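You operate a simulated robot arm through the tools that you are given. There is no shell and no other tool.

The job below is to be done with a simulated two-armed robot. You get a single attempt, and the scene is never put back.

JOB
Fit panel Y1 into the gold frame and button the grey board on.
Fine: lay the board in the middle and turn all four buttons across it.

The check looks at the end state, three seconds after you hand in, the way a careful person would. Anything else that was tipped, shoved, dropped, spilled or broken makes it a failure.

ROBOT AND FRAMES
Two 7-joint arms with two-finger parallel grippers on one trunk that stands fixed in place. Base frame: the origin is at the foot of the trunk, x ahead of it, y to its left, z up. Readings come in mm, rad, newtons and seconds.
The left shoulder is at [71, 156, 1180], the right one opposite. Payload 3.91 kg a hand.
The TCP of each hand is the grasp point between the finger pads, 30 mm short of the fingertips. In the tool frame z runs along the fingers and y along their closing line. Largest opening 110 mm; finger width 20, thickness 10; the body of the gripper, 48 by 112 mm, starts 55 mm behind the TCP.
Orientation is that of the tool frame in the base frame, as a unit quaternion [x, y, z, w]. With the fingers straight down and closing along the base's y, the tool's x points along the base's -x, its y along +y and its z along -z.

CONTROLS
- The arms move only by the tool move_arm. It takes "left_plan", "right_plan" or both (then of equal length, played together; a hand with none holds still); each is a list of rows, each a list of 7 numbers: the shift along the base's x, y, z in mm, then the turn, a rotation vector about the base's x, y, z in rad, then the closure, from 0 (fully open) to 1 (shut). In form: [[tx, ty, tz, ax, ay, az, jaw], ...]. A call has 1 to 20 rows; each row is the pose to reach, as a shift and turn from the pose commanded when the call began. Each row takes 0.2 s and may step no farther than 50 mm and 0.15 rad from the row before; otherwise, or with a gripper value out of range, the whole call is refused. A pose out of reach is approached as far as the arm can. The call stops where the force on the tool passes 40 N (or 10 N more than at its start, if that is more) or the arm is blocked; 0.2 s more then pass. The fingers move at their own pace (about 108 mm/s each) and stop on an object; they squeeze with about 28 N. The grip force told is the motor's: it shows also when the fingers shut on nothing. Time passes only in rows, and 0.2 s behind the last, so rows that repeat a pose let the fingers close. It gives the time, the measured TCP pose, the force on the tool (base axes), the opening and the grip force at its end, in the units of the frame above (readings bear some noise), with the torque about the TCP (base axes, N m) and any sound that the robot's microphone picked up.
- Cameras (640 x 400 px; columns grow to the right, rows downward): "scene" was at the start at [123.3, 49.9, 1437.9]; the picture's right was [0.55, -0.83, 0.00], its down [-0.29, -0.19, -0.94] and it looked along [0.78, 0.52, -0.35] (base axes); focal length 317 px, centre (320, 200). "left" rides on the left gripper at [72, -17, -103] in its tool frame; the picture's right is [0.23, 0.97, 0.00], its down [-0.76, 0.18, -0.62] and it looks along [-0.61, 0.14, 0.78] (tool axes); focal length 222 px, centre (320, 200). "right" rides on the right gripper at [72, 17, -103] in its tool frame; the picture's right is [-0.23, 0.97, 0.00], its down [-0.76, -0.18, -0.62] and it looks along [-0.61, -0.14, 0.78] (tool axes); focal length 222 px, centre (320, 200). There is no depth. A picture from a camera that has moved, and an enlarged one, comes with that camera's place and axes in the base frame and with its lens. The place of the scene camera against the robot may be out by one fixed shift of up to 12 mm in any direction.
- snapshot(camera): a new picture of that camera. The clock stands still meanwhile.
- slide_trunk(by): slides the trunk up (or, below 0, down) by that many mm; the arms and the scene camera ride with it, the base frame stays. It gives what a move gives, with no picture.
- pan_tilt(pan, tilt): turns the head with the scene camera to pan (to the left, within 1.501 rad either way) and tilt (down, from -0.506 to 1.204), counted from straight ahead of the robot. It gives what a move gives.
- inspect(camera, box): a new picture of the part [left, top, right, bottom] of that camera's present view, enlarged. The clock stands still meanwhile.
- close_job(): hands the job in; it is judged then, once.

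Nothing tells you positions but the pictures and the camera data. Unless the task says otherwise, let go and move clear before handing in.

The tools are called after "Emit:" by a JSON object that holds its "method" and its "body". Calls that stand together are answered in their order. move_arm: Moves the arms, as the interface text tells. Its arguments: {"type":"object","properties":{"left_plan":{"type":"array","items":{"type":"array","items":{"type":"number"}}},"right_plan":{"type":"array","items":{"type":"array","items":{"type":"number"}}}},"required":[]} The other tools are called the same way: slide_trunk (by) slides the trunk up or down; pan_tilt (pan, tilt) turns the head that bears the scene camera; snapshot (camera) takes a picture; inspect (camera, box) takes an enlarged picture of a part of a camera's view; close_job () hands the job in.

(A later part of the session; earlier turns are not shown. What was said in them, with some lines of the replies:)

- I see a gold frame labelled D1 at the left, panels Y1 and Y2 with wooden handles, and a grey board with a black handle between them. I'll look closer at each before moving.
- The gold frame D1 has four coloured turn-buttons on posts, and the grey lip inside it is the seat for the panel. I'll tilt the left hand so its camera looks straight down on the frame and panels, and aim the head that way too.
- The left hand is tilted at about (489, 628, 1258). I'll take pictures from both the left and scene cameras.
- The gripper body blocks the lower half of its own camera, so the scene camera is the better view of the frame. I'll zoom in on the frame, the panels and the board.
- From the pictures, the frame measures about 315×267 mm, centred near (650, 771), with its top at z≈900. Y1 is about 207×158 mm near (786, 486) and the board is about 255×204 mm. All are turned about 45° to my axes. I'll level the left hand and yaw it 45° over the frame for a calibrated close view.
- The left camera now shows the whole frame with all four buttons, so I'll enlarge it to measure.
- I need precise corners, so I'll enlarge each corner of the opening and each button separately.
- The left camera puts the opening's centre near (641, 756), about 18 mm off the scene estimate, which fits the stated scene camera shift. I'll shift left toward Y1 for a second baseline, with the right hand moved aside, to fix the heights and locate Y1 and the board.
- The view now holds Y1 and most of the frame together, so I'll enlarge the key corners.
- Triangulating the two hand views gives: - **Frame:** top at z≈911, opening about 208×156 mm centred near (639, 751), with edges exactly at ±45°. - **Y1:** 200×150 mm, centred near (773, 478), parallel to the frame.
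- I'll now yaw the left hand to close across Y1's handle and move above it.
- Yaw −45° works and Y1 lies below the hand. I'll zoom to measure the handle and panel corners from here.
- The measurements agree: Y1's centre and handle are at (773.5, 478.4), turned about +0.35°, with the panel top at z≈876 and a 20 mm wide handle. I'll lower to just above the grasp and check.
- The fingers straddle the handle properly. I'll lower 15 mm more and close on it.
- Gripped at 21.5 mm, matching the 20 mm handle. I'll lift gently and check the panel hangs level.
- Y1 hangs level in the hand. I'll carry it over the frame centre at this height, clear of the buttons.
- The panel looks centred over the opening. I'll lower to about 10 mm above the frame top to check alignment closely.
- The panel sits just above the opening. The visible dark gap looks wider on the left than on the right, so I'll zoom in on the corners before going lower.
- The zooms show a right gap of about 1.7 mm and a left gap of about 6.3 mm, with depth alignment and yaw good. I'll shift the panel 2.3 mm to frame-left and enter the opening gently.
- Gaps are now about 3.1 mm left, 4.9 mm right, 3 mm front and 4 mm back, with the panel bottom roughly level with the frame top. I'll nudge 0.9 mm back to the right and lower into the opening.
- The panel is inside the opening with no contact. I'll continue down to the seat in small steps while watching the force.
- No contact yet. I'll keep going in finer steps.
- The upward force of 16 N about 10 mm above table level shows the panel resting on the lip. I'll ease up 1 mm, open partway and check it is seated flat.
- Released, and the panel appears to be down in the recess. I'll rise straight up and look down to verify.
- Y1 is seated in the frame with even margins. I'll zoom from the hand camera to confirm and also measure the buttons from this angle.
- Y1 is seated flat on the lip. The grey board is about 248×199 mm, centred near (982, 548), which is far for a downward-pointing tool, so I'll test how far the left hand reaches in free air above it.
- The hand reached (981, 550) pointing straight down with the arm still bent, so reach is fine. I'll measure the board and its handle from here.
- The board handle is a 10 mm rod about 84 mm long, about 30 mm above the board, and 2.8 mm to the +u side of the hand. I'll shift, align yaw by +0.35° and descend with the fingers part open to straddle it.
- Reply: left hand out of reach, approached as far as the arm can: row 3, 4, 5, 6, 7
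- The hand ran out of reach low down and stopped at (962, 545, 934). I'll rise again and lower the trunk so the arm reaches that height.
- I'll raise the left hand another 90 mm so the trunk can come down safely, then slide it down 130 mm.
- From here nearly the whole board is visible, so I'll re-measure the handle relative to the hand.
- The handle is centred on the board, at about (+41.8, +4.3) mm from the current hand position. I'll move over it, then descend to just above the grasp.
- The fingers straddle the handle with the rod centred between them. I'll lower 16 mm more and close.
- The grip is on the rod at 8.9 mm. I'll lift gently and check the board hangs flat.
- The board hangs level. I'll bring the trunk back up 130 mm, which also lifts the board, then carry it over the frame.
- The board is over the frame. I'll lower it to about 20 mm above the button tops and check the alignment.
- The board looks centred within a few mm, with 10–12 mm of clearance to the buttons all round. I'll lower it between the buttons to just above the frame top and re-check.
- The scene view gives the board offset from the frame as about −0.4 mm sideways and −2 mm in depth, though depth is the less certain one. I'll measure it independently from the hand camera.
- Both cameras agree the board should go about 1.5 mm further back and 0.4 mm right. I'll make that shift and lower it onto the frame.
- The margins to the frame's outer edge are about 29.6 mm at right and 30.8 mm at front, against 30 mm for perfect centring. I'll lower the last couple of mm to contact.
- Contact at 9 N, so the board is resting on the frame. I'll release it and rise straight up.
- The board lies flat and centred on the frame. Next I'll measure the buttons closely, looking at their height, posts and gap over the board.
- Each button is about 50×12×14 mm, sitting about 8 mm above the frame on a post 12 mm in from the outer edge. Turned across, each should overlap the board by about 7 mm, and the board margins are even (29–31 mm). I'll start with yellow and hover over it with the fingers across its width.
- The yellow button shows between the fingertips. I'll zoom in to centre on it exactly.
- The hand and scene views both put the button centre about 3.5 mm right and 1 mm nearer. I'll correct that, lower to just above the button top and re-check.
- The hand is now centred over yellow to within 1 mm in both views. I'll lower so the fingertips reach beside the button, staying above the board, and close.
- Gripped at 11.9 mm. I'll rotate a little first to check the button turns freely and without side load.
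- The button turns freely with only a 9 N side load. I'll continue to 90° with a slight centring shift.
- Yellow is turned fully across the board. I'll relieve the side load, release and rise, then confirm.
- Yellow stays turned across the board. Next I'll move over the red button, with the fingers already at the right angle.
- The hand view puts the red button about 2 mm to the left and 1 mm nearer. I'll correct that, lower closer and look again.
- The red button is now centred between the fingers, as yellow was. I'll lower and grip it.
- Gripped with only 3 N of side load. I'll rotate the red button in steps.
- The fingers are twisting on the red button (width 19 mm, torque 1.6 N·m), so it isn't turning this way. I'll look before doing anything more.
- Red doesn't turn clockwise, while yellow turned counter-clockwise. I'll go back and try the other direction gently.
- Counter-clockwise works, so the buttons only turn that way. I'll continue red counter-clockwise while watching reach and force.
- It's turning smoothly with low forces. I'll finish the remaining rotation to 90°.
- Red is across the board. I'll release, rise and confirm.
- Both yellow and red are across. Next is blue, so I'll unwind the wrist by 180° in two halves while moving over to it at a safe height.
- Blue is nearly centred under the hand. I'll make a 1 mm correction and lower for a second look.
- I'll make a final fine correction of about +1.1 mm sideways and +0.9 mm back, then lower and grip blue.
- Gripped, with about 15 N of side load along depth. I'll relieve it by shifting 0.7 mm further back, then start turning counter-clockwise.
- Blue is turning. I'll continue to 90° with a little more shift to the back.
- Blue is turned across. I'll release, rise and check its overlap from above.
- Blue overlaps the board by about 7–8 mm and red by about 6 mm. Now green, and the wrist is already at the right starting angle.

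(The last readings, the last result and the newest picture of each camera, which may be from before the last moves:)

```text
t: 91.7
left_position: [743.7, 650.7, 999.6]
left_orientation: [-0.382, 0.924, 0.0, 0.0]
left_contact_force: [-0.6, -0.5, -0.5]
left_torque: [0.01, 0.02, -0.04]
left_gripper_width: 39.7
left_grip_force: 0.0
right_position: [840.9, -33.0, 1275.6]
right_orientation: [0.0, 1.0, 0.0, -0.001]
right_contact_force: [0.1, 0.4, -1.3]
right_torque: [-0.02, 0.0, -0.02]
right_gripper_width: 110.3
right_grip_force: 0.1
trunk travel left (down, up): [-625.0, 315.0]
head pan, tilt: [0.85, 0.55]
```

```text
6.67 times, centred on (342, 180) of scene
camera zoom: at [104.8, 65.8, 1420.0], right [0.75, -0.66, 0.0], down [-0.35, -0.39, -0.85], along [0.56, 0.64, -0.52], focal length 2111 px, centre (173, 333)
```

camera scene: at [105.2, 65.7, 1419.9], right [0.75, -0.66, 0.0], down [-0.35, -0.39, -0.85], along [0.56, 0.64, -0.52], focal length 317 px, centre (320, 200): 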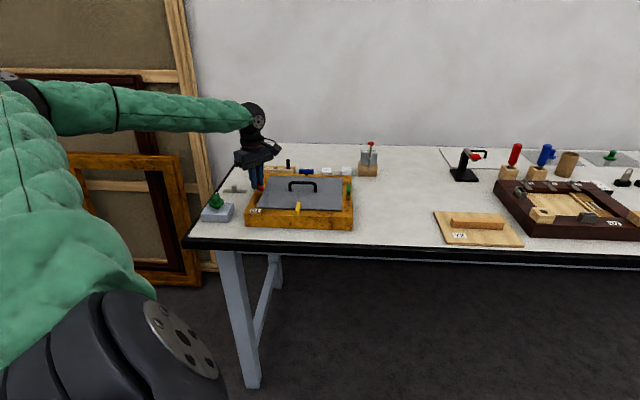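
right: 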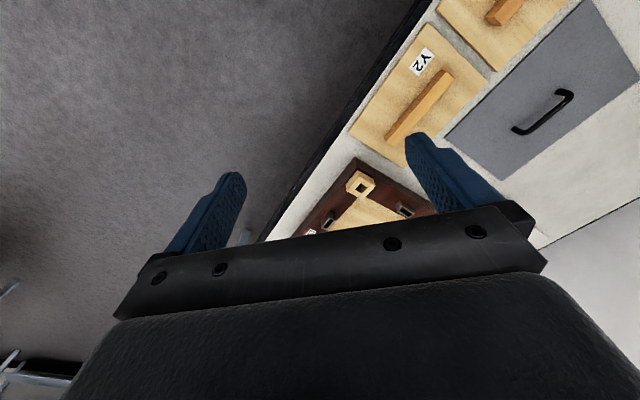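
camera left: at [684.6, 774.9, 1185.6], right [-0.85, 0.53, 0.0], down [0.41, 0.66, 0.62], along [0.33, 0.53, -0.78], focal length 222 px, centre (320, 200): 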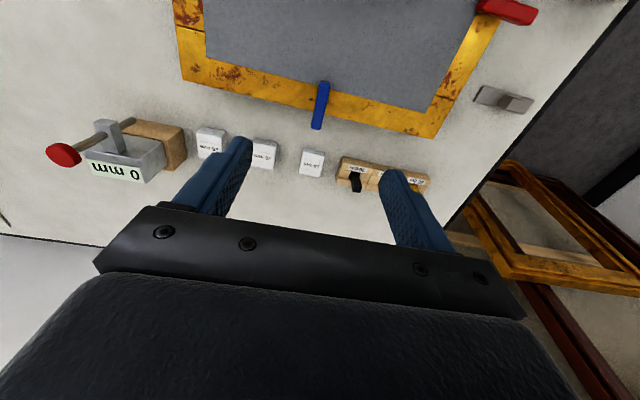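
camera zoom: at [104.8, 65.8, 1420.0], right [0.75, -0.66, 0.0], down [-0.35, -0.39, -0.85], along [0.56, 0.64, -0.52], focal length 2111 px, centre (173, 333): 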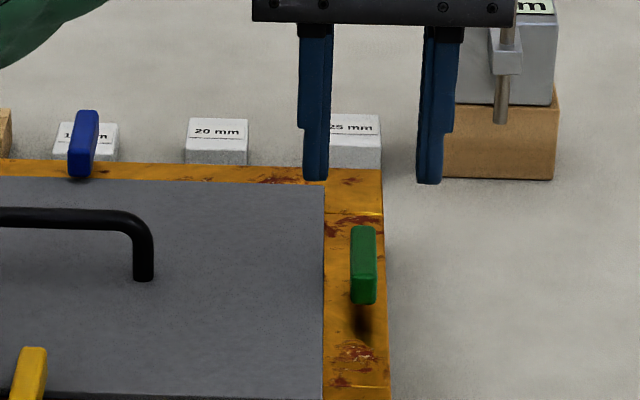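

Green needs about 2 mm of correction to the left. I'll apply it and take a closer look.

Emit:
{"method": "move_arm", "body": {"left_plan": [[-1.9, 1.1, -10, 0, 0, 0, 0.64], [-1.9, 1.1, -20, 0, 0, 0, 0.68], [-1.9, 1.1, -28, 0, 0, 0, 0.72], [-1.9, 1.1, -28, 0, 0, 0, 0.72]]}}

Emit:
{"method": "inspect", "body": {"camera": "left", "box": [260, 80, 388, 200]}}

Emit:
{"method": "inspect", "body": {"camera": "scene", "box": [320, 160, 368, 205]}}

```text
t: 92.7
left_position: [741.1, 652.9, 969.3]
left_orientation: [-0.382, 0.924, 0.0, 0.0]
left_contact_force: [0.0, 0.0, -0.1]
left_torque: [0.04, -0.01, 0.0]
left_gripper_width: 30.6
left_grip_force: 0.0
right_position: [841.9, -34.0, 1275.8]
right_orientation: [0.0, 1.0, 0.001, 0.0]
right_contact_force: [-0.2, -0.2, -0.6]
right_torque: [-0.01, -0.02, -0.01]
right_gripper_width: 109.9
right_grip_force: 0.0
trunk travel left (down, up): [-625.0, 315.0]
head pan, tilt: [0.85, 0.55]
```

```text
3.33 times, centred on (324, 140) of left
camera zoom: at [701.5, 590.3, 1072.9], right [-0.85, 0.53, 0.0], down [0.41, 0.66, 0.62], along [0.33, 0.53, -0.78], focal length 740 px, centre (307, 400)
```

zoom: 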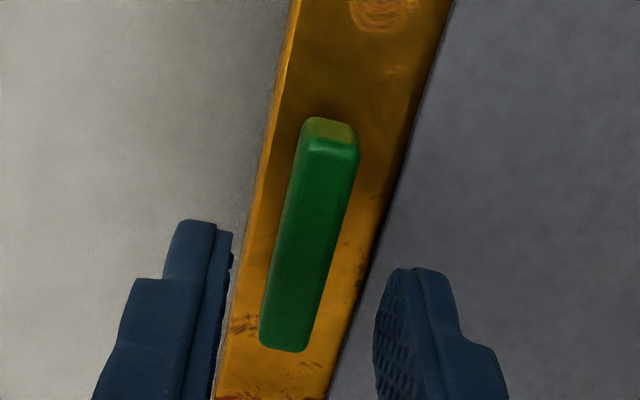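

```text
8.89 times, centred on (344, 182) of scene
camera zoom: at [104.9, 65.8, 1419.9], right [0.75, -0.66, 0.0], down [-0.35, -0.39, -0.85], along [0.56, 0.64, -0.52], focal length 2815 px, centre (107, 356)
```

zoom: 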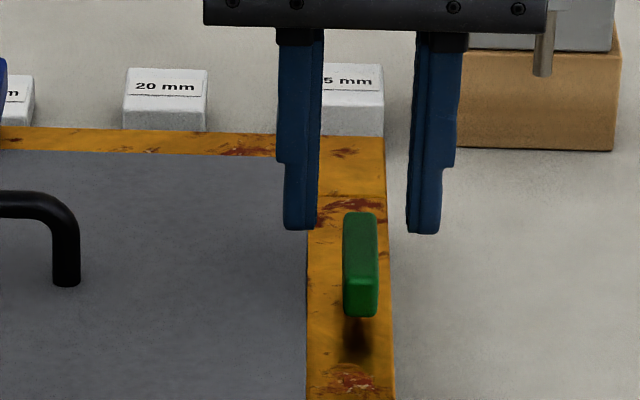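

Green is centred to within 1 mm. I'll make a last small correction, lower and grip.

Emit:
{"method": "move_arm", "body": {"left_plan": [[-0.3, -0.7, -6, 0, 0, 0, 0.72], [-0.3, -0.7, -11, 0, 0, 0, 0.72], [-0.3, -0.7, -16, 0, 0, 0, 0.72], [-0.3, -0.7, -16, 0, 0, 0, 0.8], [-0.3, -0.7, -16, 0, 0, 0, 0.9], [-0.3, -0.7, -16, 0, 0, 0, 1.0], [-0.3, -0.7, -16, 0, 0, 0, 1.0]]}}

Emit:
{"method": "move_arm", "body": {"left_plan": [[0, 0, 0, 0, 0, 0.1, 1], [0, 0, 0, 0, 0, 0.2, 1], [0, 0, 0, 0, 0, 0.3, 1], [0, 0, 0, 0, 0, 0.3, 1]]}}

Emit:
{"method": "inspect", "body": {"camera": "scene", "box": [320, 160, 368, 205]}}

```text
t: 94.3
left_position: [740.7, 652.6, 954.5]
left_orientation: [-0.383, 0.924, 0.0, 0.0]
left_contact_force: [7.6, -7.2, -1.2]
left_torque: [-0.07, -0.34, 0.03]
left_gripper_width: 11.8
left_grip_force: 44.7
right_position: [841.6, -35.1, 1274.0]
right_orientation: [0.0, 1.0, 0.0, -0.001]
right_contact_force: [0.4, 0.1, 0.1]
right_torque: [-0.01, -0.01, -0.01]
right_gripper_width: 110.2
right_grip_force: 0.0
trunk travel left (down, up): [-625.0, 315.0]
head pan, tilt: [0.85, 0.55]
```

```text
t: 95.3
left_position: [740.8, 651.7, 954.2]
left_orientation: [-0.517, 0.856, -0.001, 0.0]
left_contact_force: [16.2, -6.2, 3.7]
left_torque: [-0.81, -0.06, -0.01]
left_gripper_width: 12.1
left_grip_force: 45.2
right_position: [841.5, -34.3, 1274.4]
right_orientation: [0.0, 1.0, 0.0, -0.001]
right_contact_force: [-0.4, 0.3, -0.1]
right_torque: [-0.02, -0.02, 0.03]
right_gripper_width: 110.1
right_grip_force: 0.0
trunk travel left (down, up): [-625.0, 315.0]
head pan, tilt: [0.85, 0.55]
```

```text
8.89 times, centred on (344, 182) of scene
camera zoom: at [106.2, 65.1, 1419.9], right [0.75, -0.66, 0.0], down [-0.35, -0.39, -0.85], along [0.56, 0.64, -0.52], focal length 2815 px, centre (107, 356)
```

zoom: 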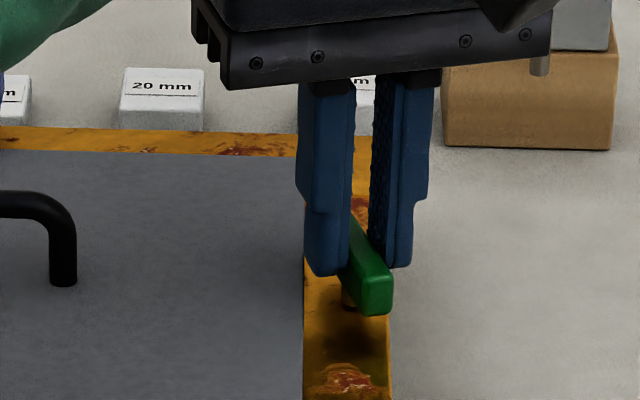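

Green is turning. I'll shift slightly to ease the side load and continue.

Emit:
{"method": "move_arm", "body": {"left_plan": [[0.4, -0.2, 0, 0, 0, 0.1, 1], [0.8, -0.3, 0, 0, 0, 0.22, 1], [0.8, -0.3, 0, 0, 0, 0.34, 1], [0.8, -0.3, 0, 0, 0, 0.46, 1], [0.8, -0.3, 0, 0, 0, 0.6, 1], [0.8, -0.3, 0, 0, 0, 0.6, 1]]}}

Emit:
{"method": "inspect", "body": {"camera": "scene", "box": [320, 160, 368, 205]}}

```text
t: 96.7
left_position: [740.9, 652.2, 954.0]
left_orientation: [0.747, -0.665, 0.0, 0.0]
left_contact_force: [17.1, -9.1, 2.6]
left_torque: [-1.25, -0.52, 0.04]
left_gripper_width: 11.9
left_grip_force: 45.1
right_position: [842.5, -35.1, 1273.9]
right_orientation: [0.0, 1.0, 0.0, -0.001]
right_contact_force: [0.0, 0.7, -1.0]
right_torque: [0.0, -0.02, -0.02]
right_gripper_width: 110.0
right_grip_force: 0.1
trunk travel left (down, up): [-625.0, 315.0]
head pan, tilt: [0.85, 0.55]
```

```text
8.89 times, centred on (344, 182) of scene
camera zoom: at [106.3, 64.8, 1419.9], right [0.75, -0.66, 0.0], down [-0.35, -0.39, -0.85], along [0.56, 0.64, -0.52], focal length 2815 px, centre (107, 356)
```

zoom: 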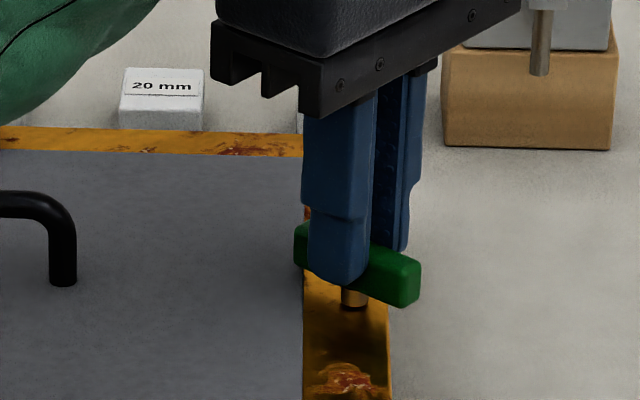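

Nearly there. I'll add a little more shift to the right and finish the 90°.

Emit:
{"method": "move_arm", "body": {"left_plan": [[0.4, -0.4, 0, 0, 0, 0.12, 1], [0.7, -0.7, 0, 0, 0, 0.24, 1], [0.7, -0.7, 0, 0, 0, 0.36, 1], [0.7, -0.7, 0, 0, 0, 0.48, 1], [0.7, -0.7, 0, 0, 0, 0.6, 1], [0.7, -0.7, 0, 0, 0, 0.671, 1], [0.7, -0.7, 0, 0, 0, 0.671, 1]]}}

Emit:
{"method": "inspect", "body": {"camera": "scene", "box": [320, 160, 368, 205]}}

```text
t: 98.3
left_position: [742.0, 652.0, 953.4]
left_orientation: [0.924, -0.382, 0.0, 0.0]
left_contact_force: [10.1, -3.1, 1.2]
left_torque: [-0.07, -0.3, -0.07]
left_gripper_width: 11.8
left_grip_force: 45.4
right_position: [841.9, -34.1, 1275.0]
right_orientation: [0.0, 1.0, -0.001, -0.001]
right_contact_force: [-0.7, 0.2, 0.1]
right_torque: [0.04, -0.01, -0.03]
right_gripper_width: 109.9
right_grip_force: 0.1
trunk travel left (down, up): [-625.0, 315.0]
head pan, tilt: [0.85, 0.55]
```

```text
8.89 times, centred on (344, 182) of scene
camera zoom: at [105.8, 65.6, 1419.9], right [0.75, -0.66, 0.0], down [-0.35, -0.39, -0.85], along [0.56, 0.64, -0.52], focal length 2815 px, centre (107, 356)
```

zoom: 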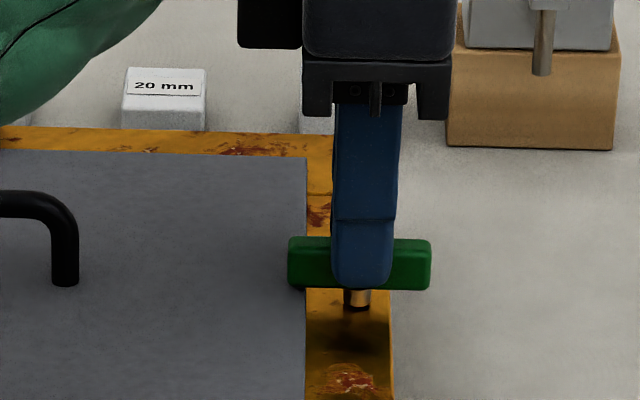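

Green is across the board. I'll release it, rise clear and review all four buttons.

Emit:
{"method": "move_arm", "body": {"left_plan": [[0, 0, 0, 0, 0, 0, 0.85], [0, 0, 0, 0, 0, 0, 0.7], [0, 0, 0, 0, 0, 0, 0.65], [0, 0, 12, 0, 0, 0, 0.65], [0, 0, 28, 0, 0, 0, 0.65], [0, 0, 55, 0, 0, 0, 0.5], [0, 0, 95, 0, 0, 0, 0.3], [0, 0, 140, 0, 0, 0, 0.2], [0, 0, 185, 0, 0, 0, 0], [0, 0, 185, 0, 0, 0, 0]]}}

Emit:
{"method": "inspect", "body": {"camera": "scene", "box": [230, 150, 374, 240]}}

Emit:
{"method": "snapshot", "body": {"camera": "scene"}}

Emit:
{"method": "snapshot", "body": {"camera": "left"}}

```text
t: 100.5
left_position: [740.8, 649.7, 1139.1]
left_orientation: [0.924, -0.382, 0.0, 0.001]
left_contact_force: [-0.3, -0.6, 0.1]
left_torque: [-0.04, -0.03, -0.02]
left_gripper_width: 110.2
left_grip_force: 0.1
right_position: [841.6, -33.1, 1274.0]
right_orientation: [0.0, 1.0, -0.001, -0.001]
right_contact_force: [0.3, -0.4, 0.2]
right_torque: [-0.02, 0.03, 0.03]
right_gripper_width: 110.0
right_grip_force: 0.1
trunk travel left (down, up): [-625.0, 315.0]
head pan, tilt: [0.85, 0.55]
```

```text
4.44 times, centred on (302, 195) of scene
camera zoom: at [105.5, 66.7, 1419.8], right [0.75, -0.66, 0.0], down [-0.35, -0.39, -0.85], along [0.56, 0.64, -0.52], focal length 1407 px, centre (400, 222)
```

zoom: 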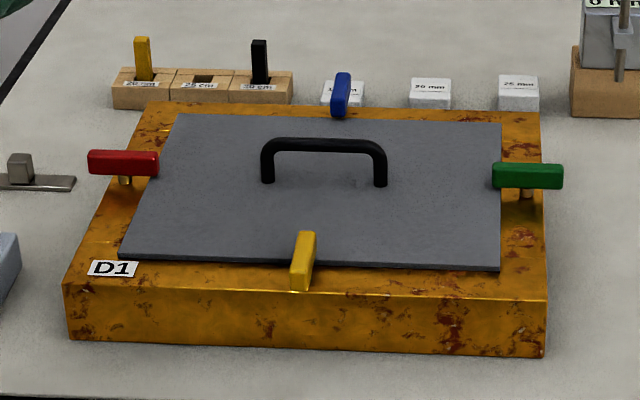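

```text
taken
camera scene: at [105.5, 66.7, 1419.8], right [0.75, -0.66, 0.0], down [-0.35, -0.39, -0.85], along [0.56, 0.64, -0.52], focal length 317 px, centre (320, 200)
```

scene: 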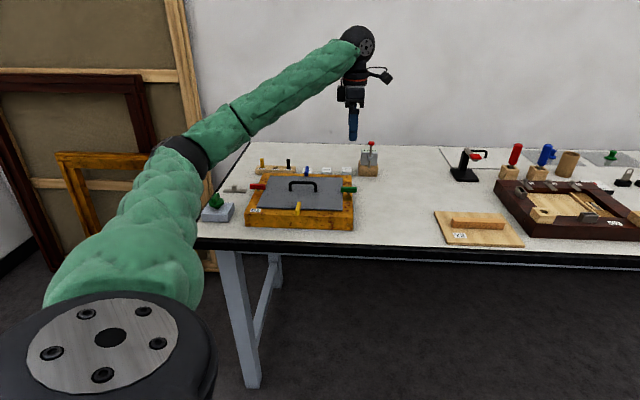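

```text
taken
camera left: at [803.7, 611.9, 1241.2], right [-0.53, -0.85, 0.0], down [-0.66, 0.41, 0.62], along [-0.53, 0.33, -0.78], focal length 222 px, centre (320, 200)
```

left: 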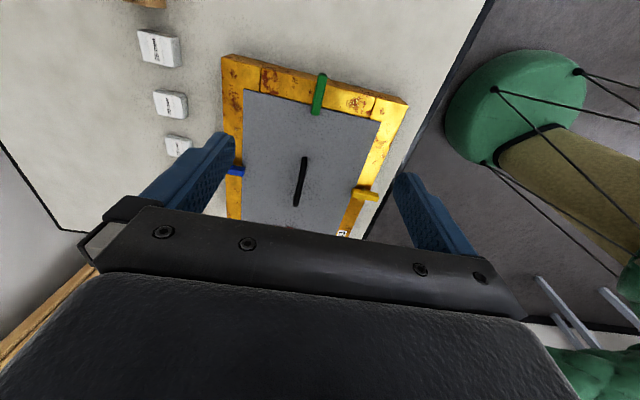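

All four buttons appear to lie across the board. I'll check each overlap closely from the hand camera.

Emit:
{"method": "inspect", "body": {"camera": "left", "box": [280, 60, 376, 120]}}

Emit:
{"method": "inspect", "body": {"camera": "left", "box": [320, 160, 416, 220]}}

Emit:
{"method": "inspect", "body": {"camera": "left", "box": [210, 140, 306, 200]}}

Emit:
{"method": "inspect", "body": {"camera": "scene", "box": [240, 170, 288, 200]}}

Emit:
{"method": "inspect", "body": {"camera": "scene", "box": [280, 195, 328, 225]}}

```text
6.67 times, centred on (328, 90) of left
camera zoom: at [803.7, 611.9, 1241.2], right [-0.53, -0.85, 0.0], down [-0.66, 0.41, 0.62], along [-0.53, 0.33, -0.78], focal length 1481 px, centre (267, 933)
```

zoom: 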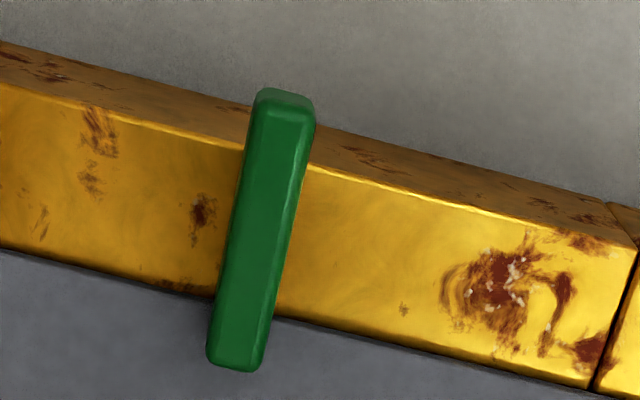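

```text
6.67 times, centred on (368, 190) of left
camera zoom: at [803.7, 611.9, 1241.2], right [-0.53, -0.85, 0.0], down [-0.66, 0.41, 0.62], along [-0.53, 0.33, -0.78], focal length 1481 px, centre (0, 267)
```

zoom: 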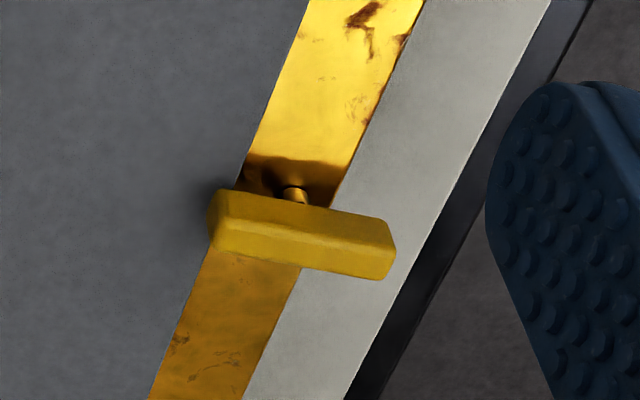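

```text
6.67 times, centred on (258, 170) of left
camera zoom: at [803.7, 611.9, 1241.2], right [-0.53, -0.85, 0.0], down [-0.66, 0.41, 0.62], along [-0.53, 0.33, -0.78], focal length 1481 px, centre (733, 400)
```

zoom: 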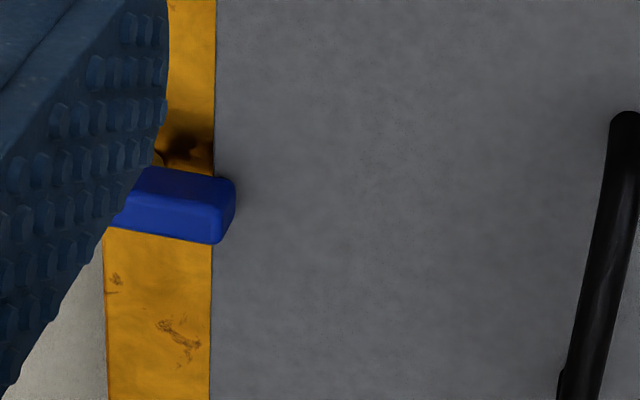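

```text
13.33 times, centred on (264, 185) of scene
camera zoom: at [105.5, 66.7, 1419.8], right [0.75, -0.66, 0.0], down [-0.35, -0.39, -0.85], along [0.56, 0.64, -0.52], focal length 4222 px, centre (1067, 400)
```

zoom: 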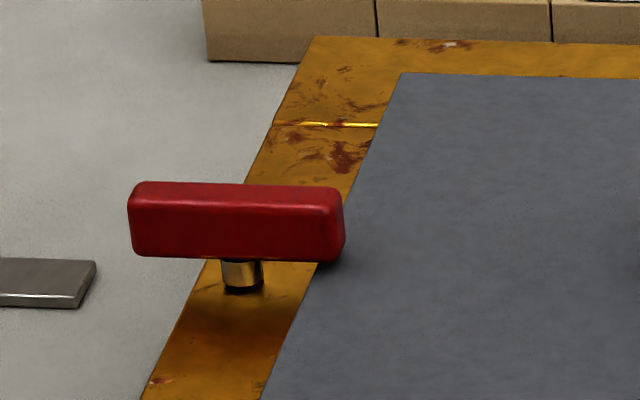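

```text
13.33 times, centred on (304, 210) of scene
camera zoom: at [105.5, 66.7, 1419.8], right [0.75, -0.66, 0.0], down [-0.35, -0.39, -0.85], along [0.56, 0.64, -0.52], focal length 4222 px, centre (533, 67)
```

zoom: 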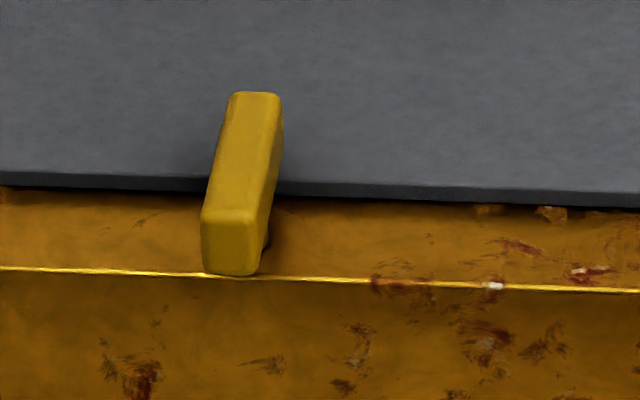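

All four buttons clearly overlap the board, the board is flat and centred, and nothing else has moved. I'll move the left hand clear and take a last look.

Emit:
{"method": "move_arm", "body": {"left_plan": [[0, 0, 20, 0, 0, 0, 0], [-20, -30, 40, 0, 0, 0, 0], [-40, -70, 50, 0, 0, 0, 0], [-60, -110, 50, 0, 0, 0, 0], [-80, -150, 50, 0, 0, 0, 0], [-100, -190, 50, 0, 0, 0, 0], [-100, -190, 50, 0, 0, 0, 0]]}}

Emit:
{"method": "snapshot", "body": {"camera": "scene"}}

Emit:
{"method": "inspect", "body": {"camera": "scene", "box": [230, 150, 374, 240]}}

```text
t: 102.3
left_position: [636.9, 451.6, 1039.0]
left_orientation: [0.908, -0.399, -0.12, 0.05]
left_contact_force: [-0.4, 0.2, 0.6]
left_torque: [0.02, -0.01, -0.01]
left_gripper_width: 110.0
left_grip_force: 0.0
left hand out of reach, approached as far as the arm can: row 6
right_position: [839.8, -34.3, 1276.4]
right_orientation: [0.0, 1.0, 0.0, 0.001]
right_contact_force: [-0.3, 0.2, -0.2]
right_torque: [0.01, -0.01, -0.02]
right_gripper_width: 110.0
right_grip_force: 0.1
trunk travel left (down, up): [-625.0, 315.0]
head pan, tilt: [0.85, 0.55]
stopped in row 7 (left hand): the arm was blocked; the commanded pose is now the measured one
```

```text
taken
camera scene: at [103.7, 65.3, 1420.1], right [0.75, -0.66, 0.0], down [-0.34, -0.39, -0.85], along [0.56, 0.64, -0.52], focal length 317 px, centre (320, 200)
```

scene: 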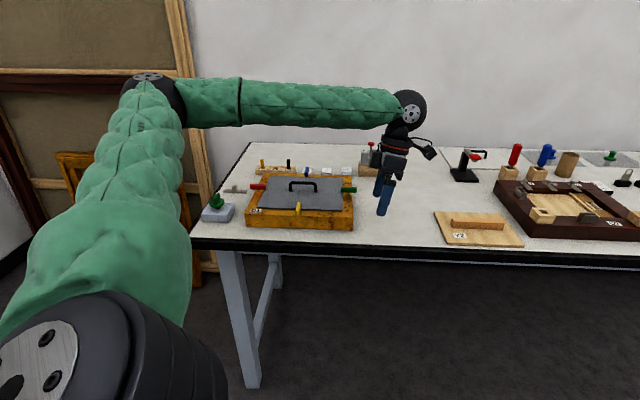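

```text
4.44 times, centred on (302, 195) of scene
camera zoom: at [103.7, 65.3, 1420.1], right [0.75, -0.66, 0.0], down [-0.34, -0.39, -0.85], along [0.56, 0.64, -0.52], focal length 1407 px, centre (400, 222)
```

zoom: 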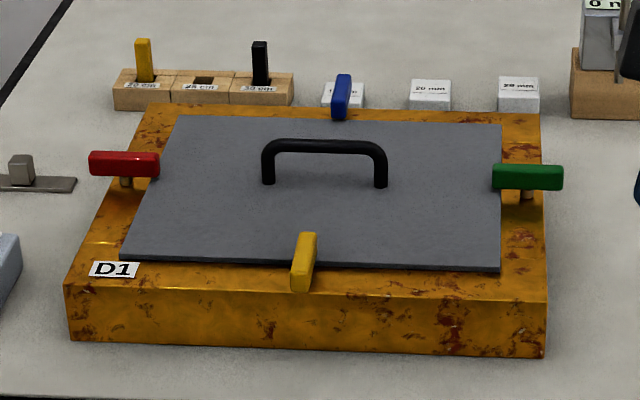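

The frame and buttons are unchanged. The wrist hit a joint limit on the retreat, so the hand dipped over empty table. I'll raise it and unwind the wrist a little to leave it clear.

Emit:
{"method": "move_arm", "body": {"left_plan": [[0, 10, 20, 0, 0, -0.12, 0], [0, 20, 40, 0, 0, -0.24, 0], [0, 30, 60, 0, 0, -0.36, 0], [0, 40, 80, 0, 0, -0.48, 0], [0, 40, 100, 0, 0, -0.6, 0], [0, 40, 110, 0, 0, -0.7, 0], [0, 40, 110, 0, 0, -0.7, 0]]}}

Emit:
{"method": "snapshot", "body": {"camera": "scene"}}

```text
t: 103.9
left_position: [637.2, 492.4, 1149.9]
left_orientation: [0.716, -0.686, -0.13, 0.005]
left_contact_force: [0.0, 0.6, 0.1]
left_torque: [-0.02, 0.0, 0.01]
left_gripper_width: 109.9
left_grip_force: 0.0
right_position: [841.7, -33.6, 1275.0]
right_orientation: [0.0, 1.0, 0.0, 0.0]
right_contact_force: [0.6, -0.4, -0.6]
right_torque: [-0.02, 0.0, 0.02]
right_gripper_width: 109.9
right_grip_force: 0.0
trunk travel left (down, up): [-625.0, 315.0]
head pan, tilt: [0.85, 0.55]
```

```text
taken
camera scene: at [105.3, 66.0, 1419.9], right [0.75, -0.66, 0.0], down [-0.35, -0.39, -0.85], along [0.56, 0.64, -0.52], focal length 317 px, centre (320, 200)
```

scene: 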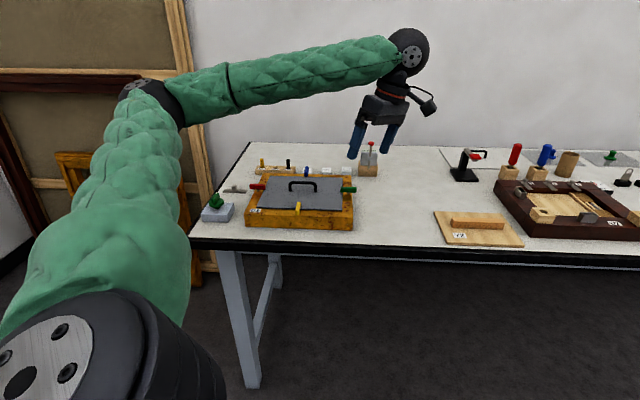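

The hand is high and clear. One last check of the gauge and its neighbours before handing in.

Emit:
{"method": "inspect", "body": {"camera": "scene", "box": [230, 130, 390, 240]}}

Emit:
{"method": "inspect", "body": {"camera": "scene", "box": [420, 130, 640, 255]}}

```text
3.64 times, centred on (310, 185) of scene
camera zoom: at [105.3, 66.0, 1419.9], right [0.75, -0.66, 0.0], down [-0.35, -0.39, -0.85], along [0.56, 0.64, -0.52], focal length 1151 px, centre (356, 254)
```

zoom: 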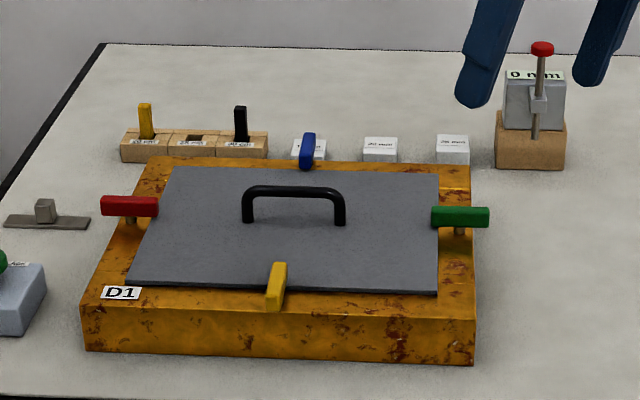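

```text
2.91 times, centred on (530, 192) of scene
camera zoom: at [105.3, 66.0, 1419.9], right [0.75, -0.66, 0.0], down [-0.35, -0.39, -0.85], along [0.56, 0.64, -0.52], focal length 921 px, centre (-291, 222)
```

zoom: 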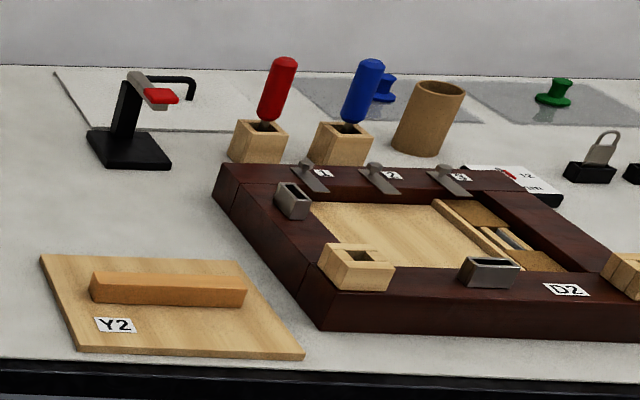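

Panel Y1 is seated in the gold frame, the grey board lies centred on it, and all four buttons are turned across the board. Everything else is undisturbed and both hands are clear, so I'm handing in.

Emit:
{"method": "close_job", "body": {}}

```text
The job is handed in.
```

I fitted panel Y1 into the gold frame, laid the grey board centred on top and turned all four buttons across it. The job is handed in; I haven't seen the result of the check.

- **Panel Y1:** it sits on the lip inside the frame. It looked flat and evenly spaced from above before the board went on.
- **Grey board:** it lies flat on the frame, with about 29–30 mm of frame showing on every side.
- **Buttons:** yellow, red, blue and green are each turned about 90°. I measured blue over the board edge by about 7–8 mm and red by about 6 mm. Yellow and green clearly overlap too, but I didn't measure them. The red button would not turn clockwise, so I turned all of them counter-clockwise.

While I was moving away at the end, the left arm was blocked, I think by a joint limit, and the hand dipped over an empty part of the table. I felt no contact, and the last pictures show nothing else on the table moved. Both hands were clear when I handed in.
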